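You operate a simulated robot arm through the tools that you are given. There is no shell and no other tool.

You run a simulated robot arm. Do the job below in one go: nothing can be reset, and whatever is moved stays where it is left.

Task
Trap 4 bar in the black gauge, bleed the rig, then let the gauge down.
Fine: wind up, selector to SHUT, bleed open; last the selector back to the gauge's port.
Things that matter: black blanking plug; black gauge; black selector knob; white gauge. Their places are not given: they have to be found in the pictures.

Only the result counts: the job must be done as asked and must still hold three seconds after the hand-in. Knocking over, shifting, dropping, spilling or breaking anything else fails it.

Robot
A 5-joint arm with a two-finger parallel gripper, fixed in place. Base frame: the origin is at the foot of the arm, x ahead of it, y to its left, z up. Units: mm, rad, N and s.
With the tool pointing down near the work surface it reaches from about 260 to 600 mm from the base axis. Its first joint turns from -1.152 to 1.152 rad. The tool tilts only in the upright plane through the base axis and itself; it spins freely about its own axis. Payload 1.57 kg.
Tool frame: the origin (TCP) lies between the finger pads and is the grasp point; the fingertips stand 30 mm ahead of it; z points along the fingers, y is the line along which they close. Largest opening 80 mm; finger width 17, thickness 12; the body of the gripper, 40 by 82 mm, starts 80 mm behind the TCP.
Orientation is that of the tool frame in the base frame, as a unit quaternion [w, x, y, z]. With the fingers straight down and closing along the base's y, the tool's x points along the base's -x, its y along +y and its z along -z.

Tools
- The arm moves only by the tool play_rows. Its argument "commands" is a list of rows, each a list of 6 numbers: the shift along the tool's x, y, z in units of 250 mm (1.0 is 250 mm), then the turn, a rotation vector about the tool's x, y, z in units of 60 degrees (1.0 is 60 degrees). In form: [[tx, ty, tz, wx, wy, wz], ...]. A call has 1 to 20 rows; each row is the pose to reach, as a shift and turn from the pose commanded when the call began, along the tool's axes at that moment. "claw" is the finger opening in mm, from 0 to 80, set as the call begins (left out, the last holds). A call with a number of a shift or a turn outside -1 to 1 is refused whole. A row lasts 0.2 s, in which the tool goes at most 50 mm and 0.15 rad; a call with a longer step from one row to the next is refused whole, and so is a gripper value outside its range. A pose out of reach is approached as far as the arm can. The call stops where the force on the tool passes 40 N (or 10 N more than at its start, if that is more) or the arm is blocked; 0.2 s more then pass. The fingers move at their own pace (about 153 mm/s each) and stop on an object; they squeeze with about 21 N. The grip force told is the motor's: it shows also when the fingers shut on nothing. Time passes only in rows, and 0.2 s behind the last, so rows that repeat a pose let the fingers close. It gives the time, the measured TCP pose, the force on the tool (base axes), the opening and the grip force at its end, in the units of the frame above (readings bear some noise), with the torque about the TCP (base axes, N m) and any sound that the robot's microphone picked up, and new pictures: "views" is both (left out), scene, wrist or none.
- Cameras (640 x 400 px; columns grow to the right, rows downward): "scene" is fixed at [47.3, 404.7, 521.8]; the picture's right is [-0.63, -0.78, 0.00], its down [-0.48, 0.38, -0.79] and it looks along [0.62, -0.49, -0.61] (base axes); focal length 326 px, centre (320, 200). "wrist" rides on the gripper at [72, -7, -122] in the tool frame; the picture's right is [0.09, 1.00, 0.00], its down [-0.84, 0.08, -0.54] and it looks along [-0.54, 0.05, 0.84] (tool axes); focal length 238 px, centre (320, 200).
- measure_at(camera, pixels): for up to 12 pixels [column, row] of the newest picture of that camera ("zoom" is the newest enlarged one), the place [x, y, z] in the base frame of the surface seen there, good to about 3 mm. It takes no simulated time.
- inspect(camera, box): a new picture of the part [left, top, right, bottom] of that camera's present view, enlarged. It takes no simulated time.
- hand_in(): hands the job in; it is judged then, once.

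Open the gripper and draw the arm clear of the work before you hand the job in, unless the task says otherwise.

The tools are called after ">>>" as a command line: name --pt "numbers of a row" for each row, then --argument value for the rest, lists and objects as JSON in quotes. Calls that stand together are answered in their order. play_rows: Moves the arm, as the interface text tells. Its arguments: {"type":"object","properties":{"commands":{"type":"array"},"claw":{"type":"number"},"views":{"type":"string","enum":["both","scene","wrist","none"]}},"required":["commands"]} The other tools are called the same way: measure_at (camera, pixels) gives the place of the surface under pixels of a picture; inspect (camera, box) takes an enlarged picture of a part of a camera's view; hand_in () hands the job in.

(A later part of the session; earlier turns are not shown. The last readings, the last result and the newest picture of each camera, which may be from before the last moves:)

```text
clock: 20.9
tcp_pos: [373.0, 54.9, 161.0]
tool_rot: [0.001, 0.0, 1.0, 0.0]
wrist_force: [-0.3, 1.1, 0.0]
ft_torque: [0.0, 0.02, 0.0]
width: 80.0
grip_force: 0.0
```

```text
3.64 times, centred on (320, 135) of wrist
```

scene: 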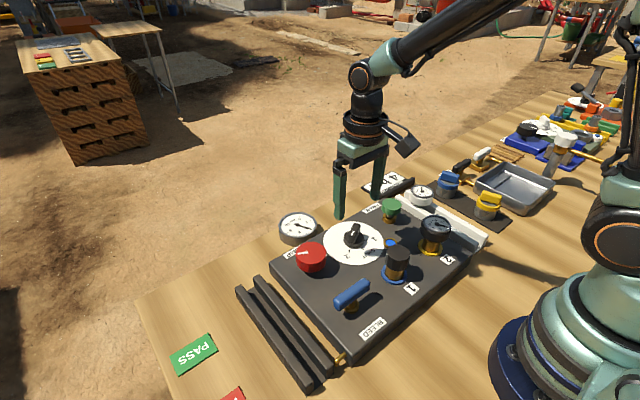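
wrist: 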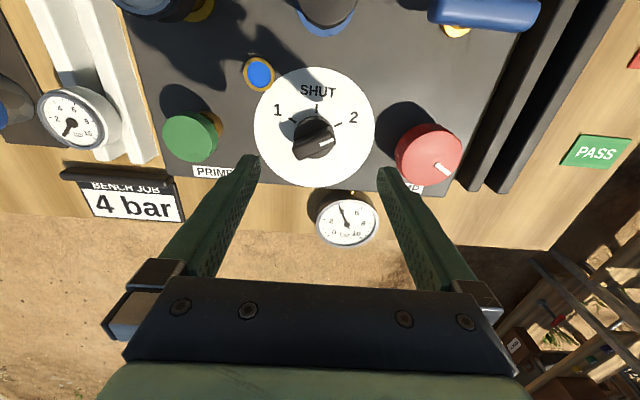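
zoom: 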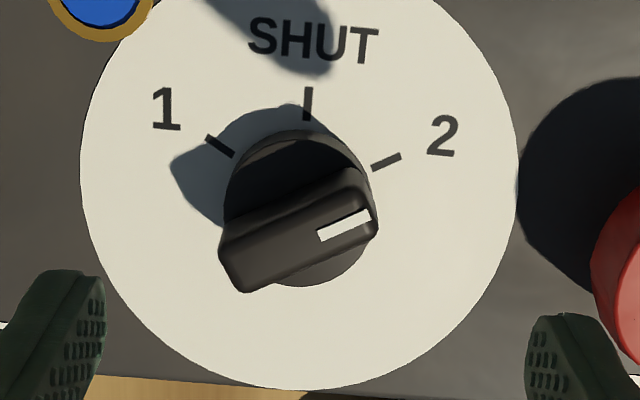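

I'll measure the selector bar corners, mark and ticks from this enlarged view.

>>> measure_at --camera "wrist" --pixels '[[320, 146], [328, 144], [335, 140], [296, 148], [308, 155], [318, 152], [326, 132], [314, 148], [300, 150], [330, 147]]'

>>> measure_at --camera "wrist" --pixels '[[316, 111], [316, 105], [294, 120], [290, 117], [336, 125], [342, 122], [255, 135], [375, 133], [318, 69], [318, 185], [322, 120], [334, 151]]'

```text
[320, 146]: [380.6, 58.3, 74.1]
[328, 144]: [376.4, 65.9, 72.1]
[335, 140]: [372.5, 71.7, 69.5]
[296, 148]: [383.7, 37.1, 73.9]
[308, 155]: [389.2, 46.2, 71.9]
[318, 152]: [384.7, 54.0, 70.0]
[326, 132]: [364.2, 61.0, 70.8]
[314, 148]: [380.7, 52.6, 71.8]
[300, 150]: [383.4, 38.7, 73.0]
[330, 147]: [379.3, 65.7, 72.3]
```

```text
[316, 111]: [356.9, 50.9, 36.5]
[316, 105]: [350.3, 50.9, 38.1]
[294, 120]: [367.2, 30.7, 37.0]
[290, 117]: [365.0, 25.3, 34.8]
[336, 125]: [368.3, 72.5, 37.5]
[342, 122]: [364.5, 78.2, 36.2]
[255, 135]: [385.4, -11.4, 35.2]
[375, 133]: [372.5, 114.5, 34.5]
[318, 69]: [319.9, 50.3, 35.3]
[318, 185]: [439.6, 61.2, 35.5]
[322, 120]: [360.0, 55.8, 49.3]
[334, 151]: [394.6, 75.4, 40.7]
```

The dial centre is ~(378.5,53), with the bar toward "2" about 60° from SHUT, top z≈73, disc top z≈49. I turn the tool 60° so the fingers straddle the bar, narrowing to 46 mm.

>>> play_rows --pt "-0.003 -0.001 0 0 0 0.125" --pt "-0.006 -0.002 0 0 0 0.25" --pt "-0.009 -0.003 0 0 0 0.375" --pt "-0.012 -0.004 0 0 0 0.5" --pt "-0.015 -0.005 0.05 0 0 0.625" --pt "-0.018 -0.006 0.1 0 0 0.75" --pt "-0.02 -0.007 0.15 0 0 0.875" --pt "-0.022 -0.008 0.18 0 0 1.0" --pt "-0.022 -0.008 0.18 0 0 1.0" --claw 46

>>> inspect --camera "scene" --box '[310, 180, 400, 270]'

```text
clock: 22.9
tcp_pos: [378.7, 53.3, 114.6]
tool_rot: [0.001, 0.5, 0.866, 0.0]
wrist_force: [-0.1, 0.0, -0.1]
ft_torque: [0.02, -0.01, 0.01]
width: 45.6
grip_force: 0.2
```

scene: 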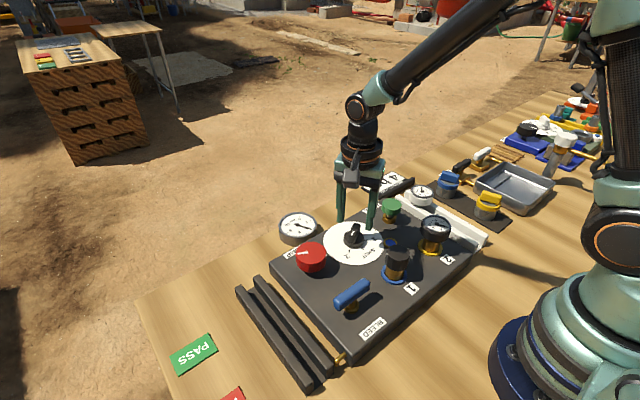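
wrist: 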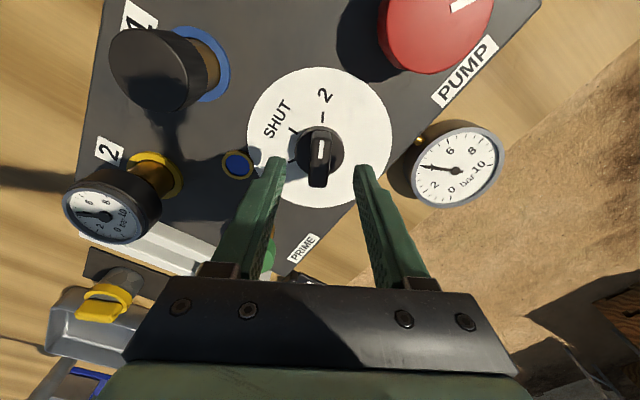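

```text
4.44 times, centred on (355, 225) of scene
```

zoom: 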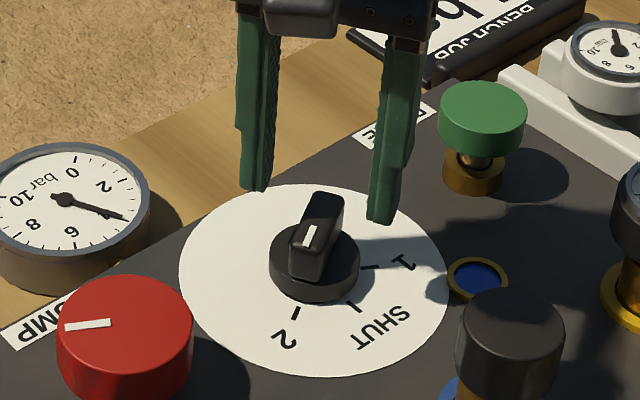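

The bar is lined up vertically midway between the fingers in the wrist view. I descend to z≈83 and close gently.

>>> play_rows --pt "0 0 0.05 0 0 0" --pt "0 0 0.1 0 0 0" --pt "0 0 0.126 0 0 0" --pt "0 0 0.126 0 0 0" --claw 46 --views "none"

>>> play_rows --pt "0 0 0 0 0 0" --pt "0 0 0 0 0 0" --pt "0 0 0 0 0 0" --claw 10

>>> inspect --camera "scene" --box '[310, 180, 400, 270]'

```text
clock: 23.9
tcp_pos: [376.5, 54.6, 83.6]
tool_rot: [0.0, 0.501, 0.866, 0.001]
wrist_force: [-0.1, 0.3, 0.1]
ft_torque: [-0.02, 0.02, 0.0]
width: 46.1
grip_force: 0.2
```

```text
clock: 24.7
tcp_pos: [378.5, 54.4, 83.3]
tool_rot: [0.001, 0.499, 0.866, 0.001]
wrist_force: [4.8, 4.3, -7.4]
ft_torque: [0.12, 0.07, 0.05]
width: 15.7
grip_force: 31.1
```

scene: 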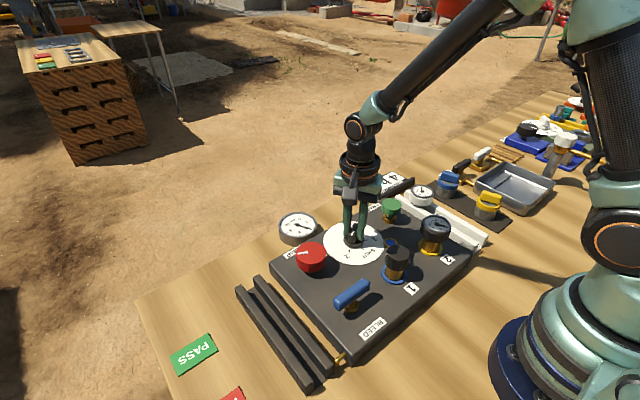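
wrist: 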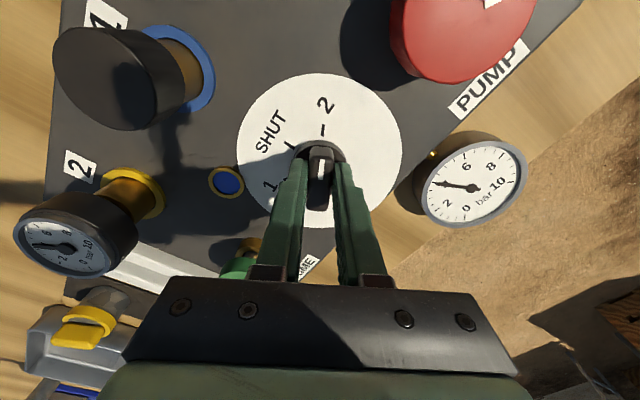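

```text
4.44 times, centred on (355, 225) of scene
```

zoom: 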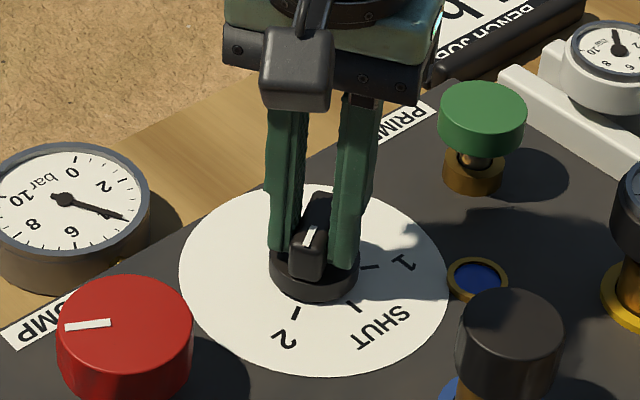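

Good grip on the bar (15.7 mm). I turn it counter-clockwise from 2 toward SHUT by 60° in steps.

>>> play_rows --pt "0 0 0 0 0 -0.1" --pt "0 0 0 0 0 -0.2" --pt "0 0 0 0 0 -0.3" --pt "0 0 0 0 0 -0.4" --pt "0 0 0 0 0 -0.5" --pt "0 0 0 0 0 -0.6" --pt "0 0 0 0 0 -0.7" --pt "0 0 0 0 0 -0.8" --pt "0 0 0 0 0 -0.9" --pt "0 0 0 0 0 -1.0" --pt "0 0 0 0 0 -1.0" --claw 10

>>> inspect --camera "wrist" --box '[230, 70, 420, 240]'

>>> inspect --camera "scene" --box '[310, 180, 460, 280]'

```text
clock: 26.6
tcp_pos: [376.1, 51.1, 83.3]
tool_rot: [-0.004, 0.101, 0.995, -0.002]
wrist_force: [-3.2, -3.7, 3.0]
ft_torque: [0.05, -0.51, -0.01]
width: 15.8
grip_force: 31.2
stopped in row 9: the force on the tool passed its limit at 44 N (the readings are from after the stop); the commanded pose is now the measured one
```

scene: 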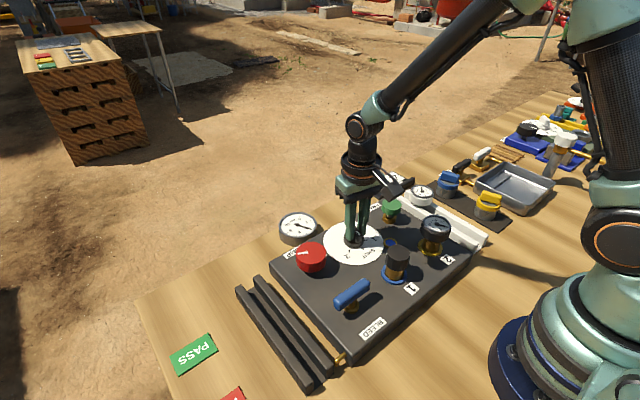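
wrist: 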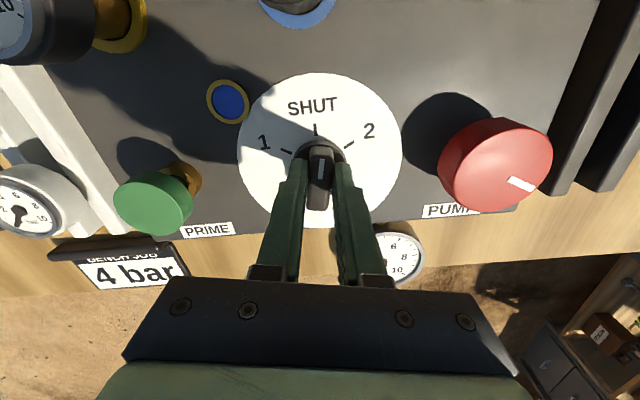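

```text
2.35 times, centred on (325, 155) of wrist
```

zoom: 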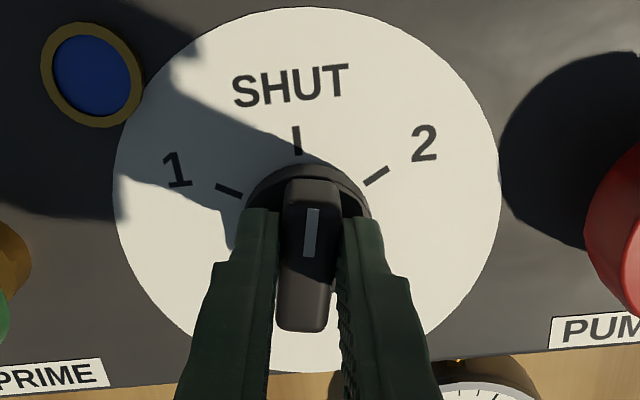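

```text
4.00 times, centred on (385, 230) of scene
```

zoom: 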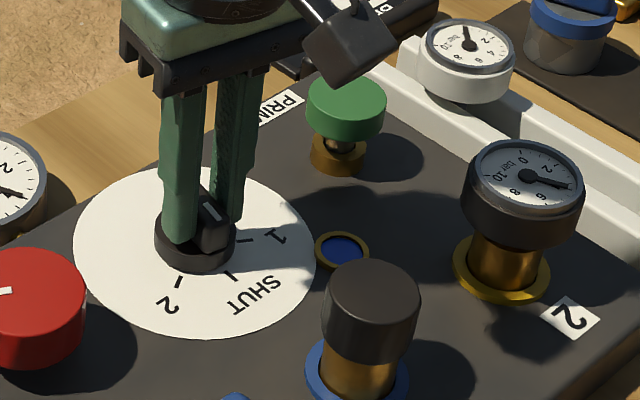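

It stopped at θ≈12° with side load now relaxed; pointer is ~10–15° short of the SHUT tick. I continue turning 13°.

>>> play_rows --pt "0 0 0 0 0 -0.05" --pt "0 0 0 0 0 -0.1" --pt "0 0 0 0 0 -0.15" --pt "0 0 0 0 0 -0.2" --pt "0 0 0 0 0 -0.22" --pt "0 0 0 0 0 -0.22" --claw 10

>>> inspect --camera "wrist" --box '[230, 70, 420, 240]'

>>> inspect --camera "scene" --box '[310, 180, 460, 280]'

```text
clock: 28.0
tcp_pos: [376.8, 49.2, 83.2]
tool_rot: [-0.005, -0.013, 1.0, -0.001]
wrist_force: [-1.2, -34.8, 9.0]
ft_torque: [-0.35, 0.09, -0.24]
width: 15.5
grip_force: 31.0
```

scene: 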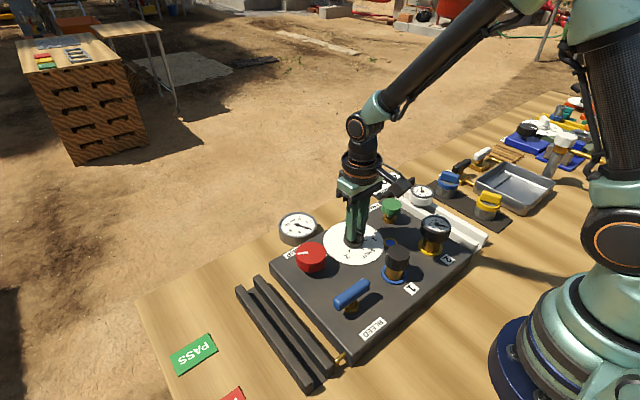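
wrist: 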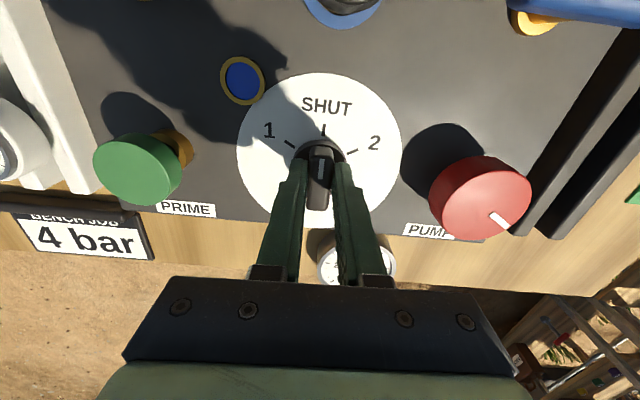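

```text
2.35 times, centred on (325, 155) of wrist
```

zoom: 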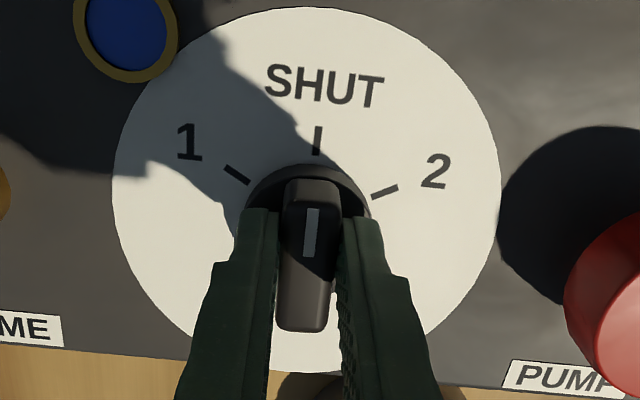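

```text
4.00 times, centred on (385, 230) of scene
```

zoom: 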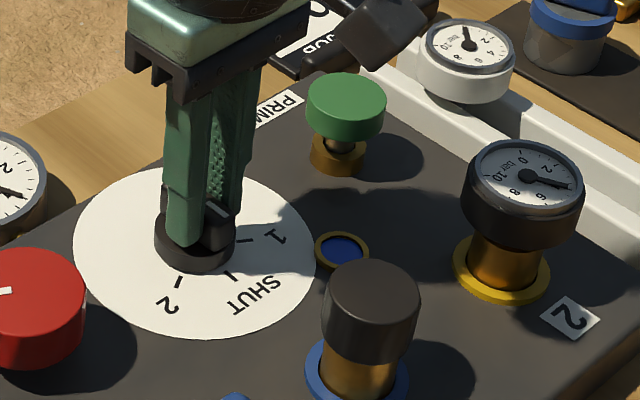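

The pointer is now essentially at SHUT, perhaps 2–3° past (tick at zoom col 317, bar at 312), with -35 N side load. I relieve by shifting 2 mm toward -y, turn back about 2°, then look.

>>> play_rows --pt "0 -0.004 0 0 0 0" --pt "0 -0.008 0 0 0 0.02" --pt "0 -0.008 0 0 0 0.04" --pt "0 -0.008 0 0 0 0.04" --claw 10 --views "wrist"

>>> inspect --camera "wrist" --box '[230, 70, 420, 240]'

```text
clock: 29.0
tcp_pos: [376.6, 49.6, 83.3]
tool_rot: [-0.005, 0.005, 1.0, 0.0]
wrist_force: [-3.1, 4.1, 3.0]
ft_torque: [0.2, 0.92, 0.01]
width: 15.8
grip_force: 31.2
```

wrist: 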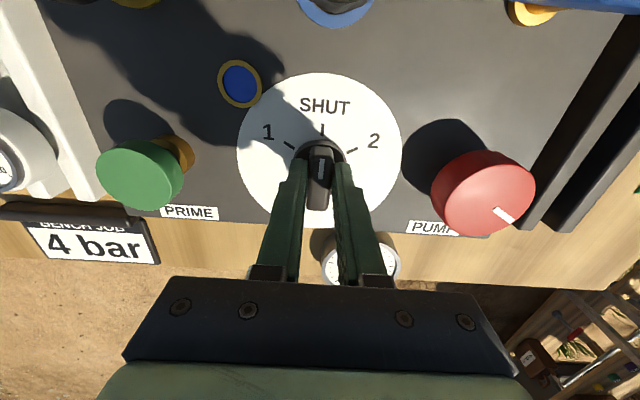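

```text
2.35 times, centred on (325, 155) of wrist
```

zoom: 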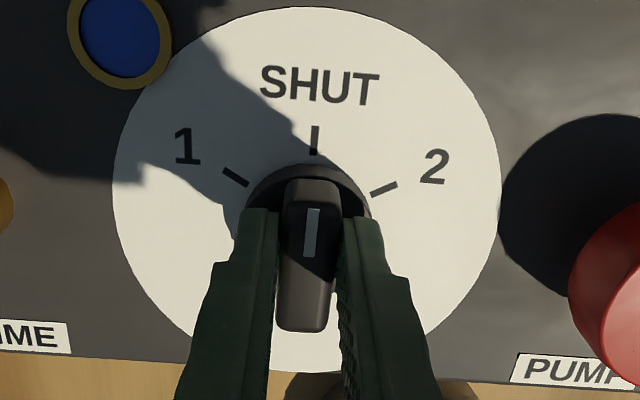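

The pointer is aligned with the SHUT tick and the load is gone. I open (to 46 mm) and rise to check the selector and gauge.

>>> play_rows --pt "0 0 0 0 0 0" --pt "0 0 0 0 0 0" --pt "0 0 -0.1 0 0 0" --pt "0 0 -0.25 0 0 0" --pt "0 0 -0.32 0 0 0" --pt "0 0 -0.32 0 0 0" --claw 46

>>> inspect --camera "wrist" --box '[240, 60, 400, 190]'

>>> inspect --camera "scene" --box '[310, 180, 460, 280]'

```text
clock: 30.4
tcp_pos: [377.0, 48.1, 163.2]
tool_rot: [-0.004, 0.007, 1.0, -0.001]
wrist_force: [-0.2, -0.2, 1.0]
ft_torque: [0.0, 0.01, 0.01]
width: 46.2
grip_force: 0.1
```

scene: 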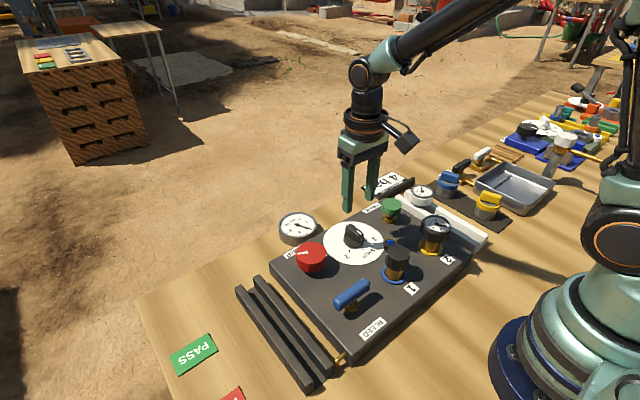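
wrist: 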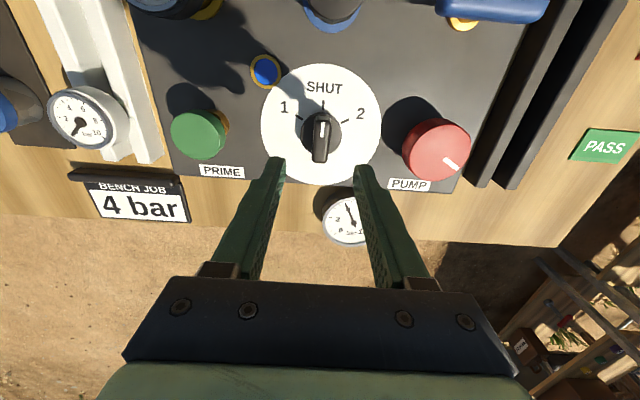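

```text
3.08 times, centred on (320, 125) of wrist
```

zoom: 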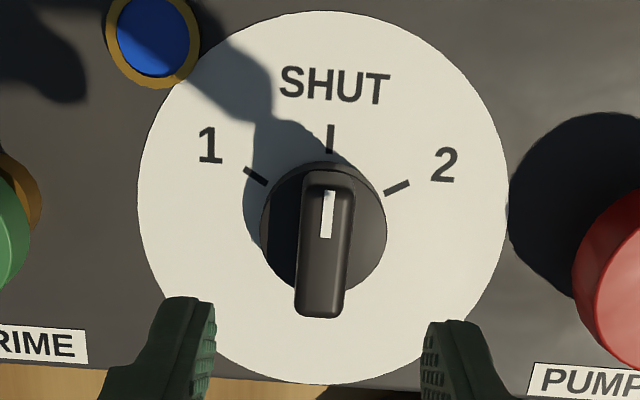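

```text
4.00 times, centred on (385, 230) of scene
```

zoom: 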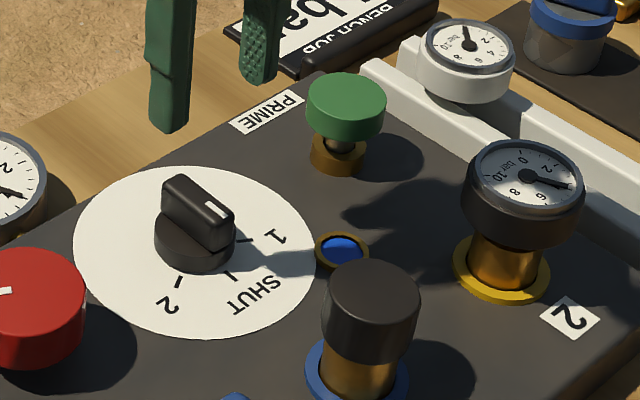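

Selector is at SHUT and the black gauge still holds 4 bar. Next I hover over the bleed lever near (268,160) to measure it.

>>> play_rows --pt "0.07 0.075 0 0 0 0" --pt "0.14 0.15 0 0 0 0" --pt "0.21 0.225 0 0 0 0" --pt "0.29 0.3 0 0 0 0" --pt "0.36 0.375 0 0 0 0" --pt "0.436 0.448 0 0 0 0" --pt "0.436 0.448 0 0 0 0" --claw 46

>>> inspect --camera "wrist" --box '[250, 70, 430, 190]'

>>> inspect --camera "scene" --box '[270, 200, 370, 370]'

```text
clock: 32.0
tcp_pos: [268.7, 161.8, 163.4]
tool_rot: [-0.003, 0.007, 1.0, -0.002]
wrist_force: [0.2, -0.4, 0.0]
ft_torque: [-0.02, -0.03, -0.01]
width: 46.0
grip_force: 0.1
```

scene: 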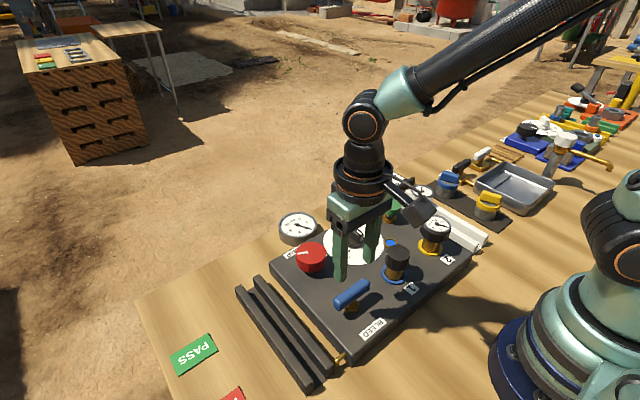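
wrist: 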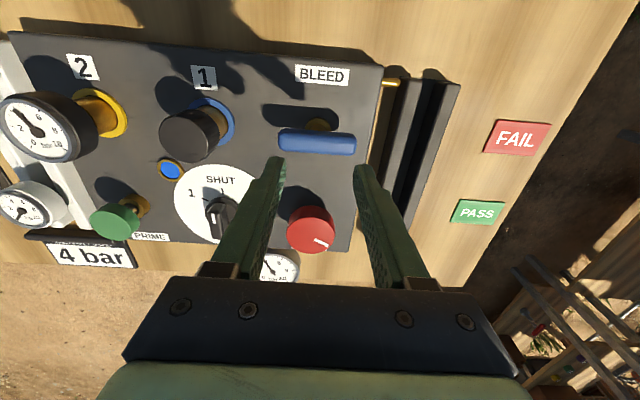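

```text
3.33 times, centred on (340, 130) of wrist
```

zoom: 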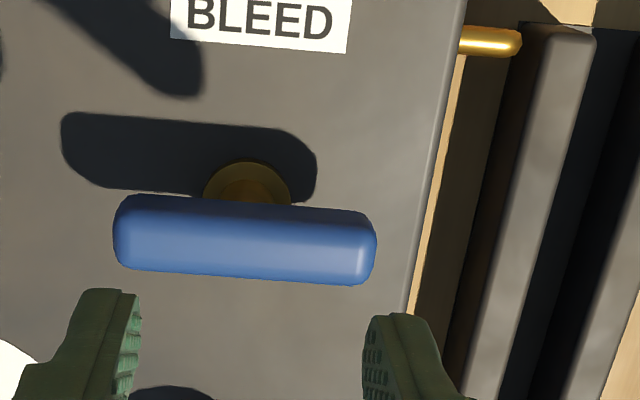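

```text
2.35 times, centred on (320, 285) of scene
```

zoom: 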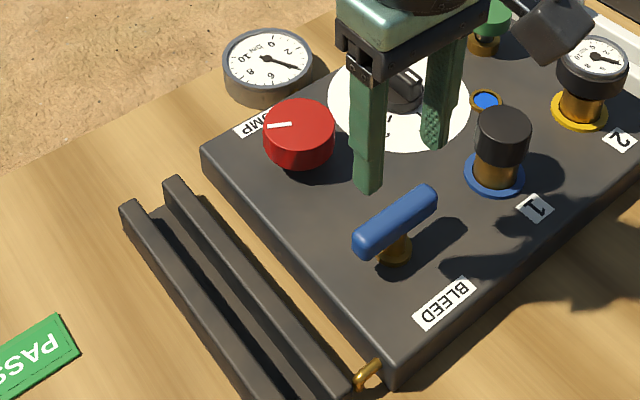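

I measure the lever's ends, top edges and the brass pivot.

>>> measure_at --camera "wrist" --pixels '[[280, 135], [279, 147], [354, 141], [352, 152], [300, 133], [300, 149], [335, 137], [335, 152], [316, 142], [318, 122], [308, 125], [329, 126]]'

>>> measure_at --camera "scene" --pixels '[[335, 300], [369, 285], [352, 292], [345, 303], [352, 311], [345, 292], [363, 281]]'

```text
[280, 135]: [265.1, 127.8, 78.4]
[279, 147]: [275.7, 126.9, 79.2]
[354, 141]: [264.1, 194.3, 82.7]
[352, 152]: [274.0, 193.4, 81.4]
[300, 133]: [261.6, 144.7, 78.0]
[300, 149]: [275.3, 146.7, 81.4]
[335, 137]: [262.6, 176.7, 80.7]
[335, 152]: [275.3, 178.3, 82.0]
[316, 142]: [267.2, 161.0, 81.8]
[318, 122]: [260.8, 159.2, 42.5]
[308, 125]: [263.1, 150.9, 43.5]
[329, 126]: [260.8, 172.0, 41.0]
```

```text
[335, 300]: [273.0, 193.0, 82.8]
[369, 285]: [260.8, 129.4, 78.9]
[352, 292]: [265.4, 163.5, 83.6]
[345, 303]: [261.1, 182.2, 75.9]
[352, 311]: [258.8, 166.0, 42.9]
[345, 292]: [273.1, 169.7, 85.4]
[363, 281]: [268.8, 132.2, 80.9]
```

The lever is centred at ~(268.5,161), aligned with y, 14 mm wide, top z≈82. I turn the tool 90° over it (two calls), then lower to z≈89.

>>> play_rows --pt "0 0 0 0 0 0.125" --pt "0 0 0 0 0 0.25" --pt "0 0 0 0 0 0.375" --pt "0 0 0 0 0 0.5" --pt "0 0 0 0 0 0.625" --pt "0 0 0 0 0 0.75" --pt "0 0 0 0 0 0.875" --pt "0 -0.003 0 0 0 1.0" --pt "0 -0.003 0 0 0 1.0" --claw 46 --views "none"

>>> play_rows --pt "0 0 0 0 0 0.125" --pt "0 0 0 0 0 0.25" --pt "0 0 0.04 0 0 0.375" --pt "0 0 0.08 0 0 0.49" --pt "0 0 0.12 0 0 0.49" --pt "0 0 0.12 0 0 0.49" --claw 46

>>> inspect --camera "scene" --box '[290, 220, 420, 350]'

```text
clock: 34.0
tcp_pos: [267.5, 162.0, 163.2]
tool_rot: [-0.002, 0.506, 0.862, -0.002]
wrist_force: [-0.3, -0.6, -0.1]
ft_torque: [-0.01, 0.0, 0.0]
width: 46.0
grip_force: 0.0
```

```text
clock: 35.4
tcp_pos: [268.3, 161.1, 133.9]
tool_rot: [-0.002, 0.709, 0.705, -0.004]
wrist_force: [0.3, 0.0, 0.7]
ft_torque: [0.0, 0.03, 0.03]
width: 46.1
grip_force: 0.1
```

scene: 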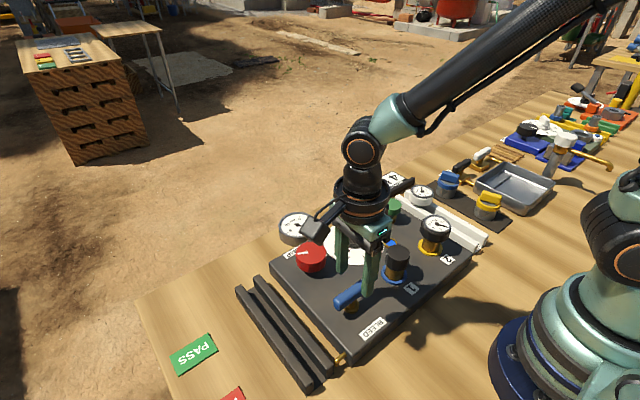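
wrist: 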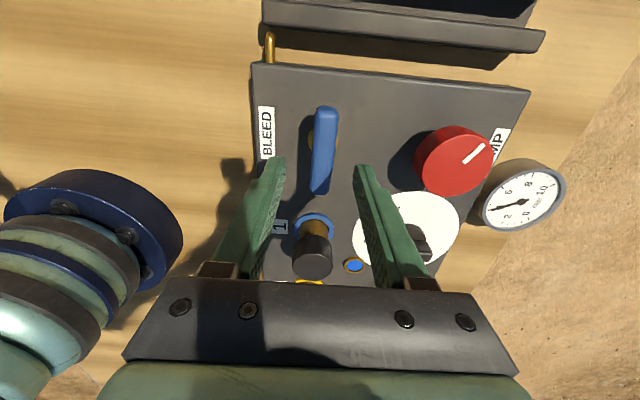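

```text
3.08 times, centred on (355, 285) of scene
```

zoom: 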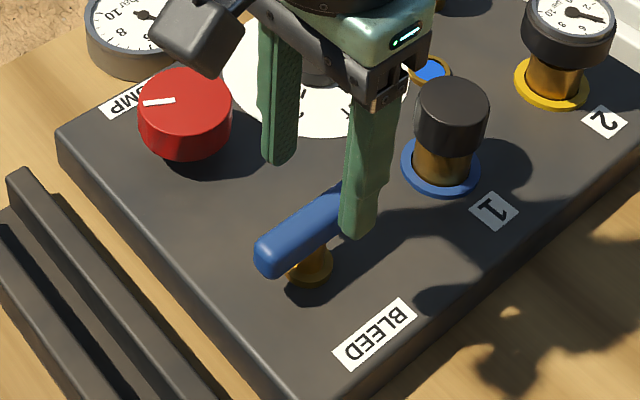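

The lever lies centred between the fingers (wrist ~[322,150]). I descend to z≈89 and close on it.

>>> play_rows --pt "0 0 0.06 0 0 0" --pt "0 0 0.12 0 0 0" --pt "0 0 0.18 0 0 0" --pt "0 0 0.18 0 0 0" --claw 46 --views "none"

>>> play_rows --pt "0 0 0 0 0 0" --pt "0 0 0 0 0 0" --pt "0 0 0 0 0 0" --claw 10

>>> inspect --camera "scene" --box '[290, 220, 420, 350]'

```text
clock: 36.4
tcp_pos: [268.5, 161.9, 88.1]
tool_rot: [-0.001, 0.708, 0.706, -0.004]
wrist_force: [0.3, 0.5, -0.3]
ft_torque: [0.0, 0.02, 0.01]
width: 46.1
grip_force: 0.1
```

```text
clock: 37.2
tcp_pos: [269.0, 161.2, 89.3]
tool_rot: [0.0, 0.708, 0.706, -0.001]
wrist_force: [10.9, -0.2, 0.8]
ft_torque: [0.18, -0.38, 0.02]
width: 20.4
grip_force: 5.9
```

scene: 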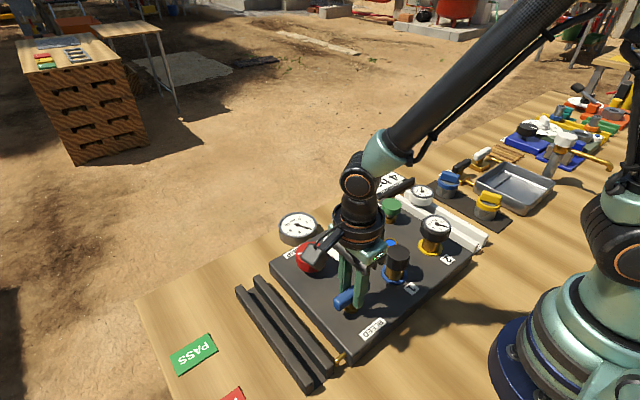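
wrist: 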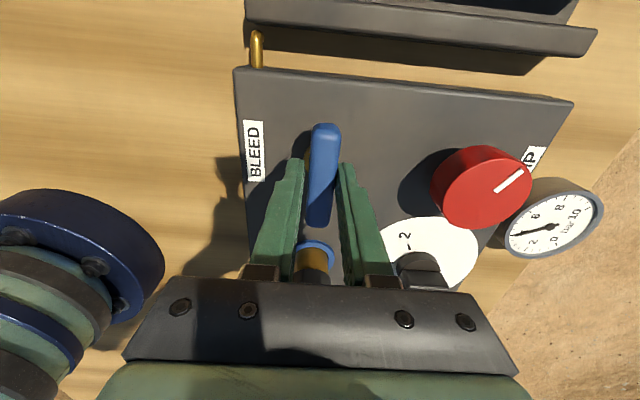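

```text
3.08 times, centred on (355, 285) of scene
```

zoom: 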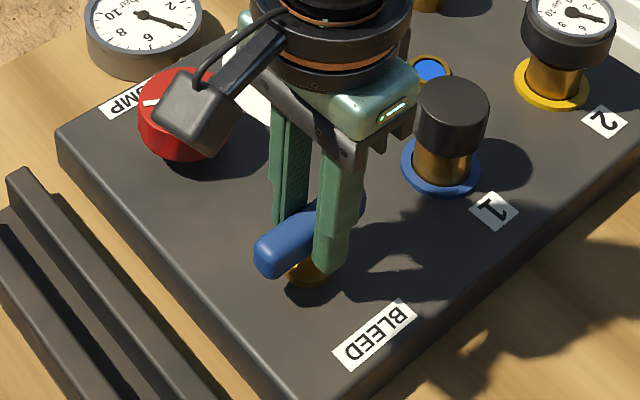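

Fingers at 20 mm with +11 N in x: the lever is ~2.5 mm further in +x. I shift that way and let the grip close.

>>> play_rows --pt "0 0.005 0 0 0 0" --pt "0 0.008 0 0 0 0" --pt "0 0.008 0 0 0 0" --claw 10 --views "wrist"

```text
clock: 38.0
tcp_pos: [269.2, 162.0, 88.2]
tool_rot: [-0.001, 0.707, 0.707, -0.003]
wrist_force: [9.4, 4.3, 0.5]
ft_torque: [-0.23, -0.59, 0.16]
width: 18.3
grip_force: 19.9
```

wrist: 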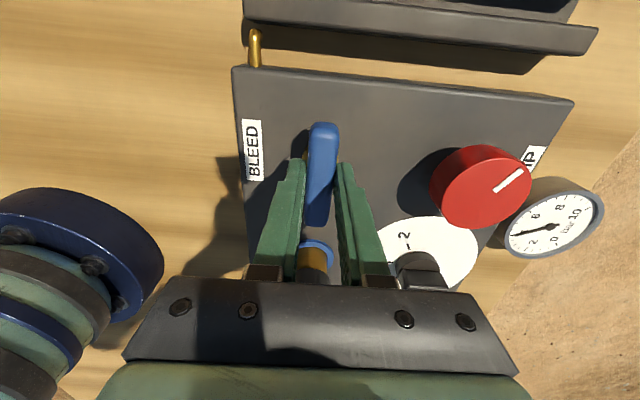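

The lever is now gripped (18.3 mm). I try a small counter-clockwise turn of 12° and watch torque and the rig gauge.

>>> play_rows --pt "0 0 0 0 0 -0.05" --pt "0 0 0 0 0 -0.1" --pt "0 0 0 0 0 -0.15" --pt "0 0 0 0 0 -0.2" --pt "0 0 0 0 0 -0.2" --claw 10

>>> inspect --camera "scene" --box '[270, 200, 400, 330]'

```text
clock: 39.2
tcp_pos: [270.0, 162.6, 89.5]
tool_rot: [-0.001, 0.629, 0.777, -0.003]
wrist_force: [-7.4, 14.0, 10.1]
ft_torque: [0.53, -0.53, 0.02]
width: 18.0
grip_force: 32.8
```

scene: 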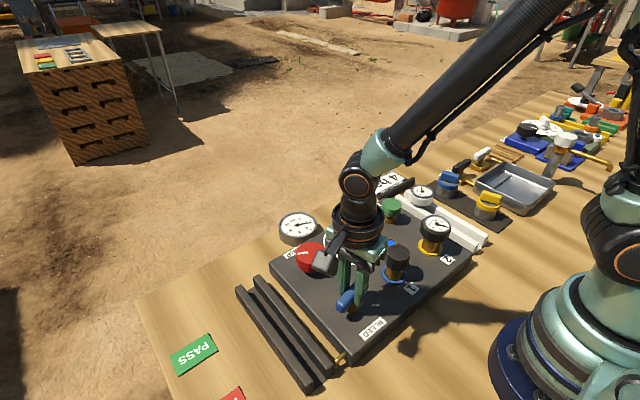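
wrist: 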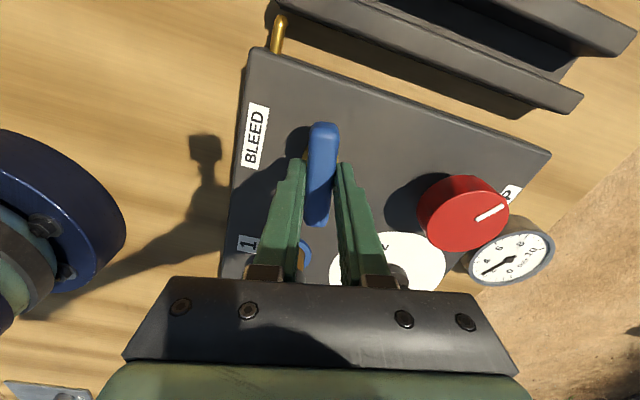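

```text
3.08 times, centred on (335, 265) of scene
```

zoom: 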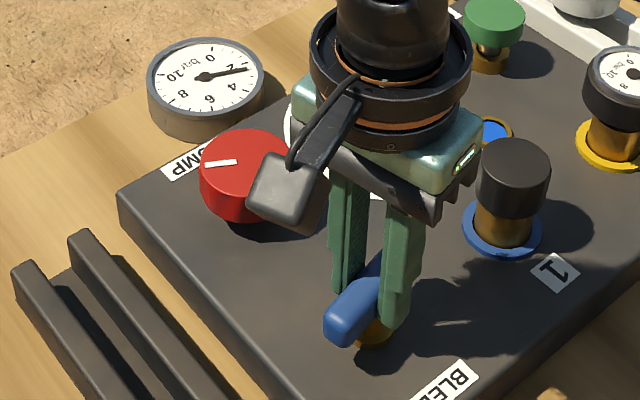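

The lever turns freely this way and the rig gauge is falling (~2 bar). I continue to open the bleed fully, about 76° more in two calls.

>>> play_rows --pt "0.004 -0.001 0 0 0 -0.09" --pt "0.004 -0.001 0 0 0 -0.18" --pt "0.004 -0.001 0 0 0 -0.27" --pt "0.004 -0.001 0 0 0 -0.36" --pt "0.004 -0.001 0 0 0 -0.45" --pt "0.004 -0.001 0 0 0 -0.54" --pt "0.004 -0.001 0 0 0 -0.63" --pt "0.004 -0.001 0 0 0 -0.63" --claw 10

>>> inspect --camera "scene" --box '[270, 190, 450, 330]'

```text
clock: 41.0
tcp_pos: [268.0, 160.9, 88.3]
tool_rot: [-0.004, 0.345, 0.939, -0.005]
wrist_force: [-1.6, -26.5, 17.7]
ft_torque: [0.14, -0.34, 0.06]
width: 18.2
grip_force: 32.7
```

scene: 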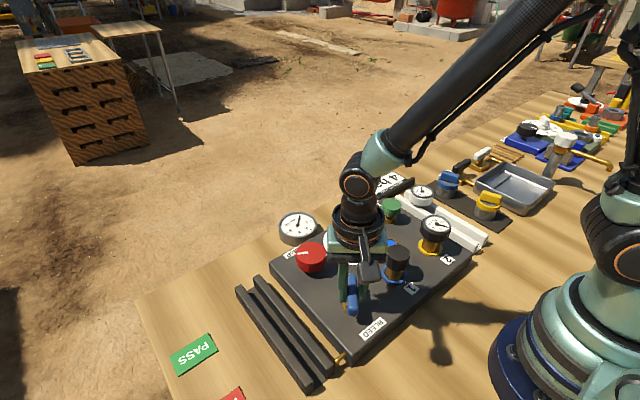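
wrist: 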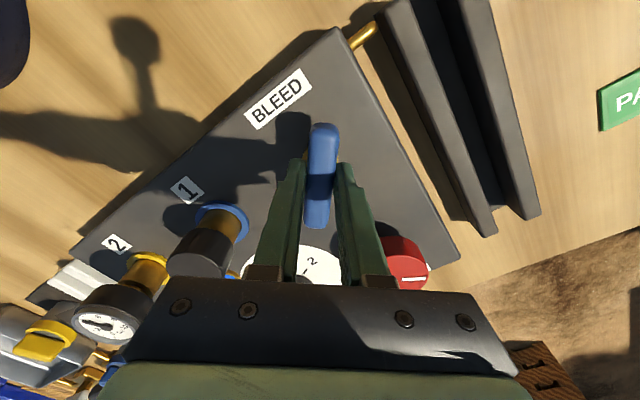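

```text
2.86 times, centred on (360, 260) of scene
```

zoom: 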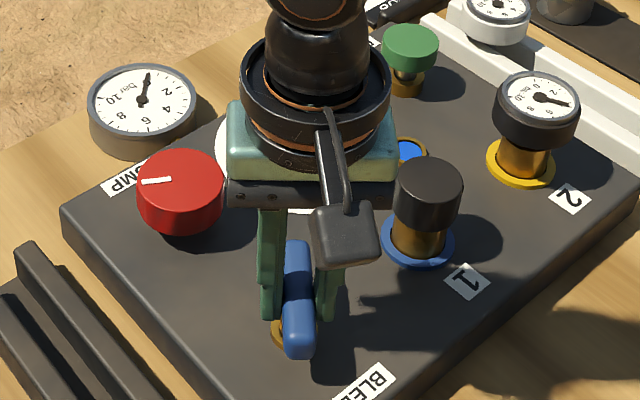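

The rig gauge is at 0 and the black gauge still holds 4 bar. I finish the lever's quarter turn, relieving the side load.

>>> play_rows --pt "-0.005 -0.006 -0.003 0 0 -0.05" --pt "-0.005 -0.006 -0.003 0 0 -0.13" --pt "-0.005 -0.006 -0.003 0 0 -0.21" --pt "-0.005 -0.006 -0.003 0 0 -0.29" --pt "-0.005 -0.006 -0.003 0 0 -0.37" --pt "-0.005 -0.006 -0.003 0 0 -0.45" --pt "-0.005 -0.006 -0.003 0 0 -0.53" --pt "-0.005 -0.006 -0.003 0 0 -0.61" --pt "-0.005 -0.006 -0.003 0 0 -0.67" --pt "-0.005 -0.006 -0.003 0 0 -0.67" --claw 10

>>> inspect --camera "scene" --box '[270, 190, 450, 330]'

```text
clock: 43.2
tcp_pos: [269.1, 160.6, 89.8]
tool_rot: [-0.005, 0.002, 1.0, -0.003]
wrist_force: [-11.3, -17.0, 7.6]
ft_torque: [0.25, -0.36, 0.0]
width: 18.1
grip_force: 32.6
```

scene: 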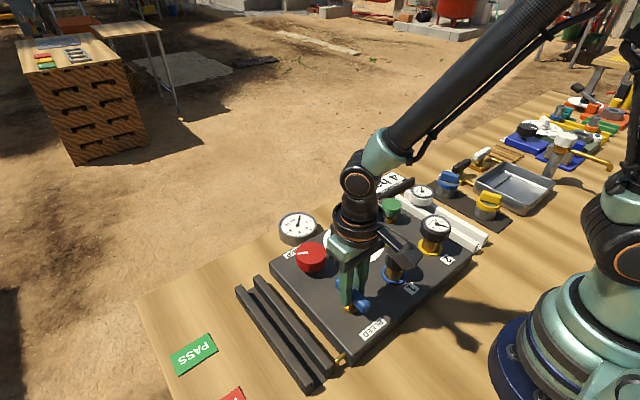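
wrist: 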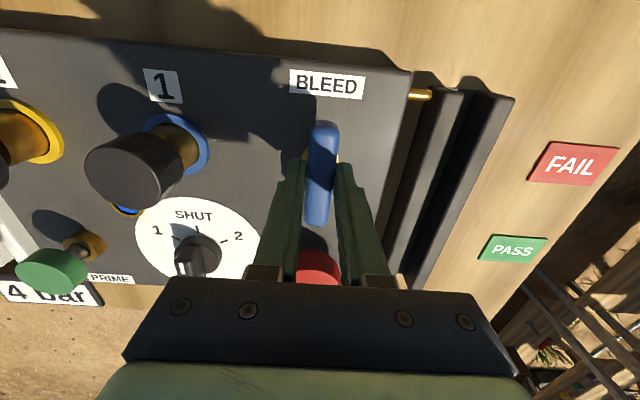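

```text
2.86 times, centred on (360, 260) of scene
```

zoom: 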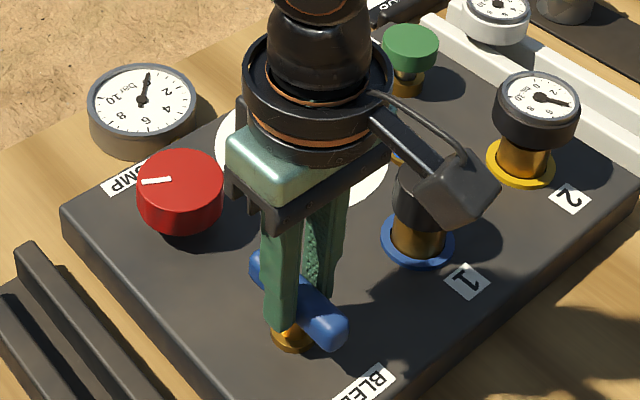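

The lever is a full quarter turn open, rig at 0, black gauge still at 4. I release, rise, and move back above the selector.

>>> play_rows --pt "0 0 0 0 0 0" --pt "0 0 0 0 0 0" --pt "0 0 -0.1 0 0 0" --pt "0 0 -0.2 0 0 0" --pt "0 0 -0.3 0 0 0" --pt "-0.08 -0.08 -0.3 0 0 0" --pt "-0.17 -0.17 -0.3 0 0 0" --pt "-0.26 -0.26 -0.3 0 0 0" --pt "-0.35 -0.35 -0.3 0 0 0" --pt "-0.436 -0.44 -0.3 0 0 0" --pt "-0.436 -0.44 -0.3 0 0 0" --claw 46

>>> inspect --camera "wrist" --box '[240, 60, 400, 190]'

>>> inspect --camera "scene" --box '[270, 190, 450, 330]'

```text
clock: 45.6
tcp_pos: [380.6, 51.7, 164.5]
tool_rot: [-0.004, 0.001, 1.0, -0.001]
wrist_force: [0.7, 0.4, -0.9]
ft_torque: [0.02, 0.03, 0.02]
width: 46.0
grip_force: 0.0
```

scene: 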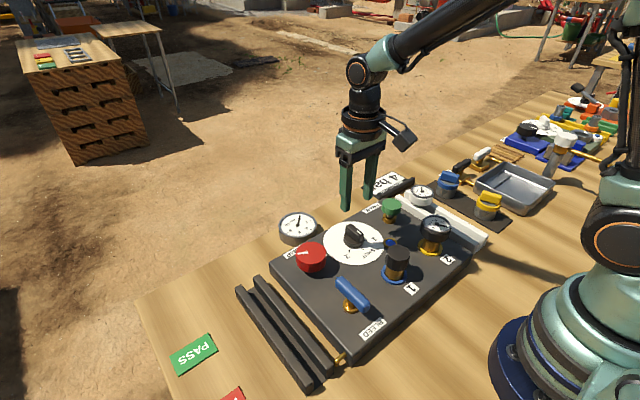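
wrist: 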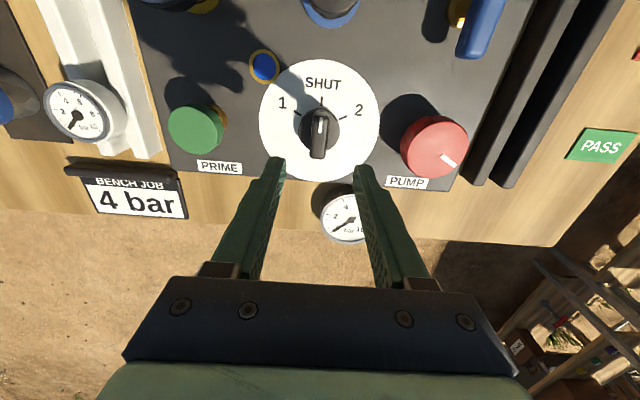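

```text
3.08 times, centred on (320, 125) of wrist
```

zoom: 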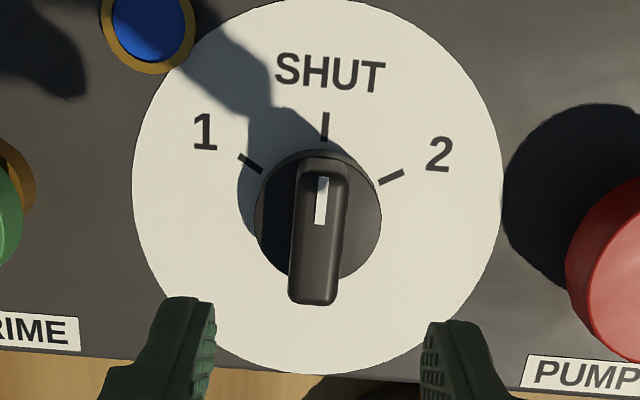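

```text
2.86 times, centred on (360, 260) of scene
```

zoom: 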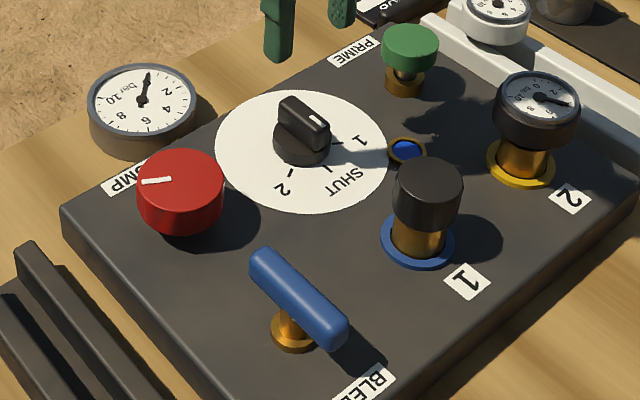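

All as wanted so far; the black gauge still shows 4. I descend on the selector (center ~(380,50.5)) to z≈83.5 and grip.

>>> play_rows --pt "0 -0.004 0.1 0 0 0" --pt "0 -0.004 0.2 0 0 0" --pt "0 -0.004 0.28 0 0 0" --pt "0 -0.004 0.322 0 0 0" --pt "0 -0.004 0.322 0 0 0" --claw 46 --views "none"

>>> play_rows --pt "0 0 0 0 0 0" --pt "0 0 0 0 0 0" --pt "0 0 0 0 0 0" --claw 10 --views "wrist"

```text
clock: 46.8
tcp_pos: [378.8, 50.3, 83.1]
tool_rot: [-0.004, 0.002, 1.0, -0.001]
wrist_force: [0.7, -1.3, 0.0]
ft_torque: [0.01, -0.01, -0.02]
width: 45.9
grip_force: 0.0
```

```text
clock: 47.6
tcp_pos: [378.0, 49.5, 83.2]
tool_rot: [-0.005, 0.0, 1.0, -0.001]
wrist_force: [-1.2, 14.0, -5.3]
ft_torque: [0.36, -0.22, 0.04]
width: 16.0
grip_force: 31.2
```

wrist: 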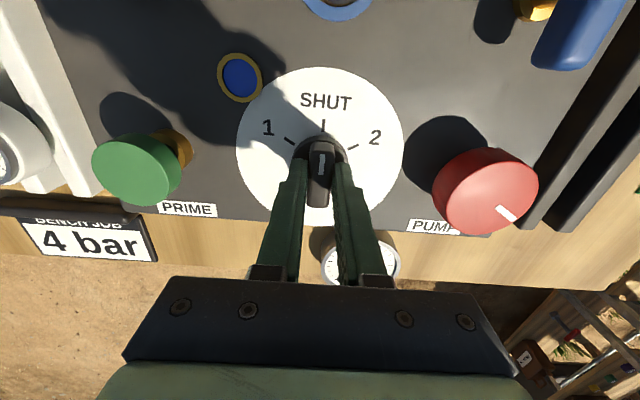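

Gripped at 16 mm. I turn clockwise 30° first toward 2, relieving 1 mm in y, and watch the force.

>>> play_rows --pt "0 0.004 0 0 0 0.08" --pt "0 0.004 0 0 0 0.16" --pt "0 0.004 0 0 0 0.24" --pt "0 0.004 0 0 0 0.32" --pt "0 0.004 0 0 0 0.4" --pt "0 0.004 0 0 0 0.48" --pt "0 0.004 0 0 0 0.48" --claw 10 --views "scene"

```text
clock: 49.2
tcp_pos: [378.6, 50.9, 84.1]
tool_rot: [-0.004, 0.251, 0.968, -0.001]
wrist_force: [10.9, -4.7, -26.2]
ft_torque: [0.18, -0.46, 0.0]
width: 15.9
grip_force: 31.4
```

scene: 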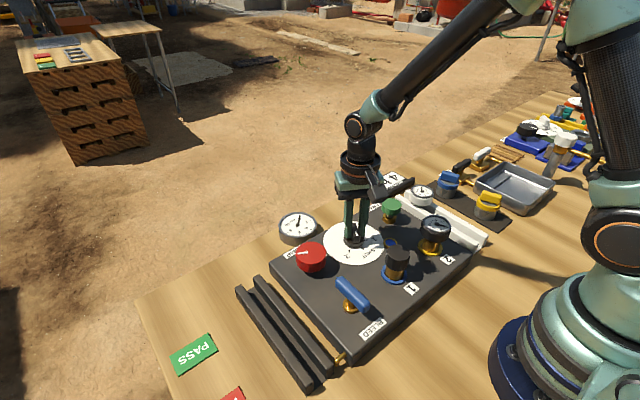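

Turned to ~29° smoothly. I continue another 31° to the 2 mark with a slight relief.

>>> play_rows --pt "-0.003 0 0.004 0 0 0.05" --pt "-0.003 0 0.004 0 0 0.13" --pt "-0.003 0 0.004 0 0 0.21" --pt "-0.003 0 0.004 0 0 0.29" --pt "-0.003 0 0.004 0 0 0.37" --pt "-0.003 0 0.004 0 0 0.45" --pt "-0.003 0 0.004 0 0 0.517" --pt "-0.003 0 0.004 0 0 0.517" --claw 10

>>> inspect --camera "wrist" --box '[230, 70, 420, 240]'

>>> inspect --camera "scene" --box '[270, 190, 450, 330]'

```text
clock: 51.0
tcp_pos: [379.5, 50.6, 84.3]
tool_rot: [-0.004, 0.499, 0.866, -0.002]
wrist_force: [-7.6, 24.4, 12.3]
ft_torque: [0.83, -0.36, 0.02]
width: 16.1
grip_force: 31.1
```

scene: 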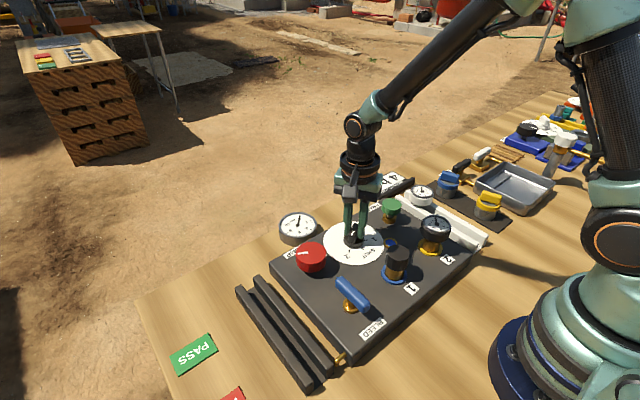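
wrist: 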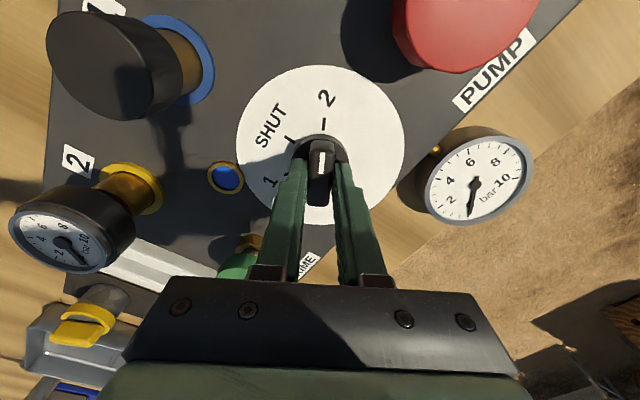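

```text
2.35 times, centred on (325, 155) of wrist
```

zoom: 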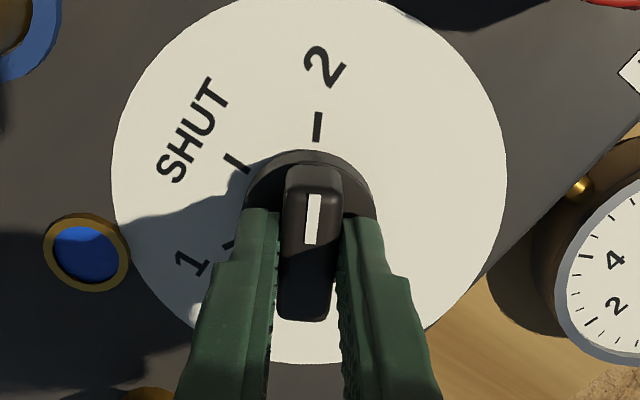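

```text
2.86 times, centred on (360, 260) of scene
```

zoom: 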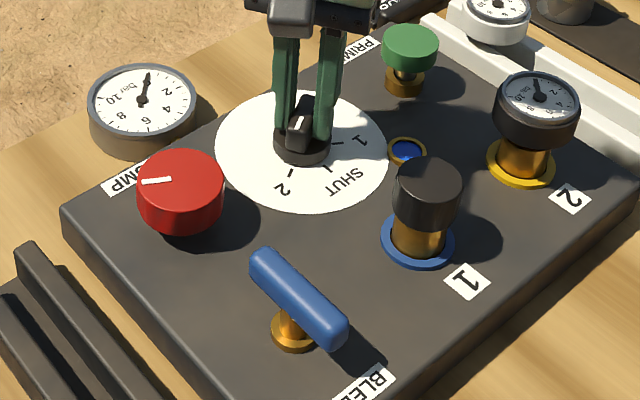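

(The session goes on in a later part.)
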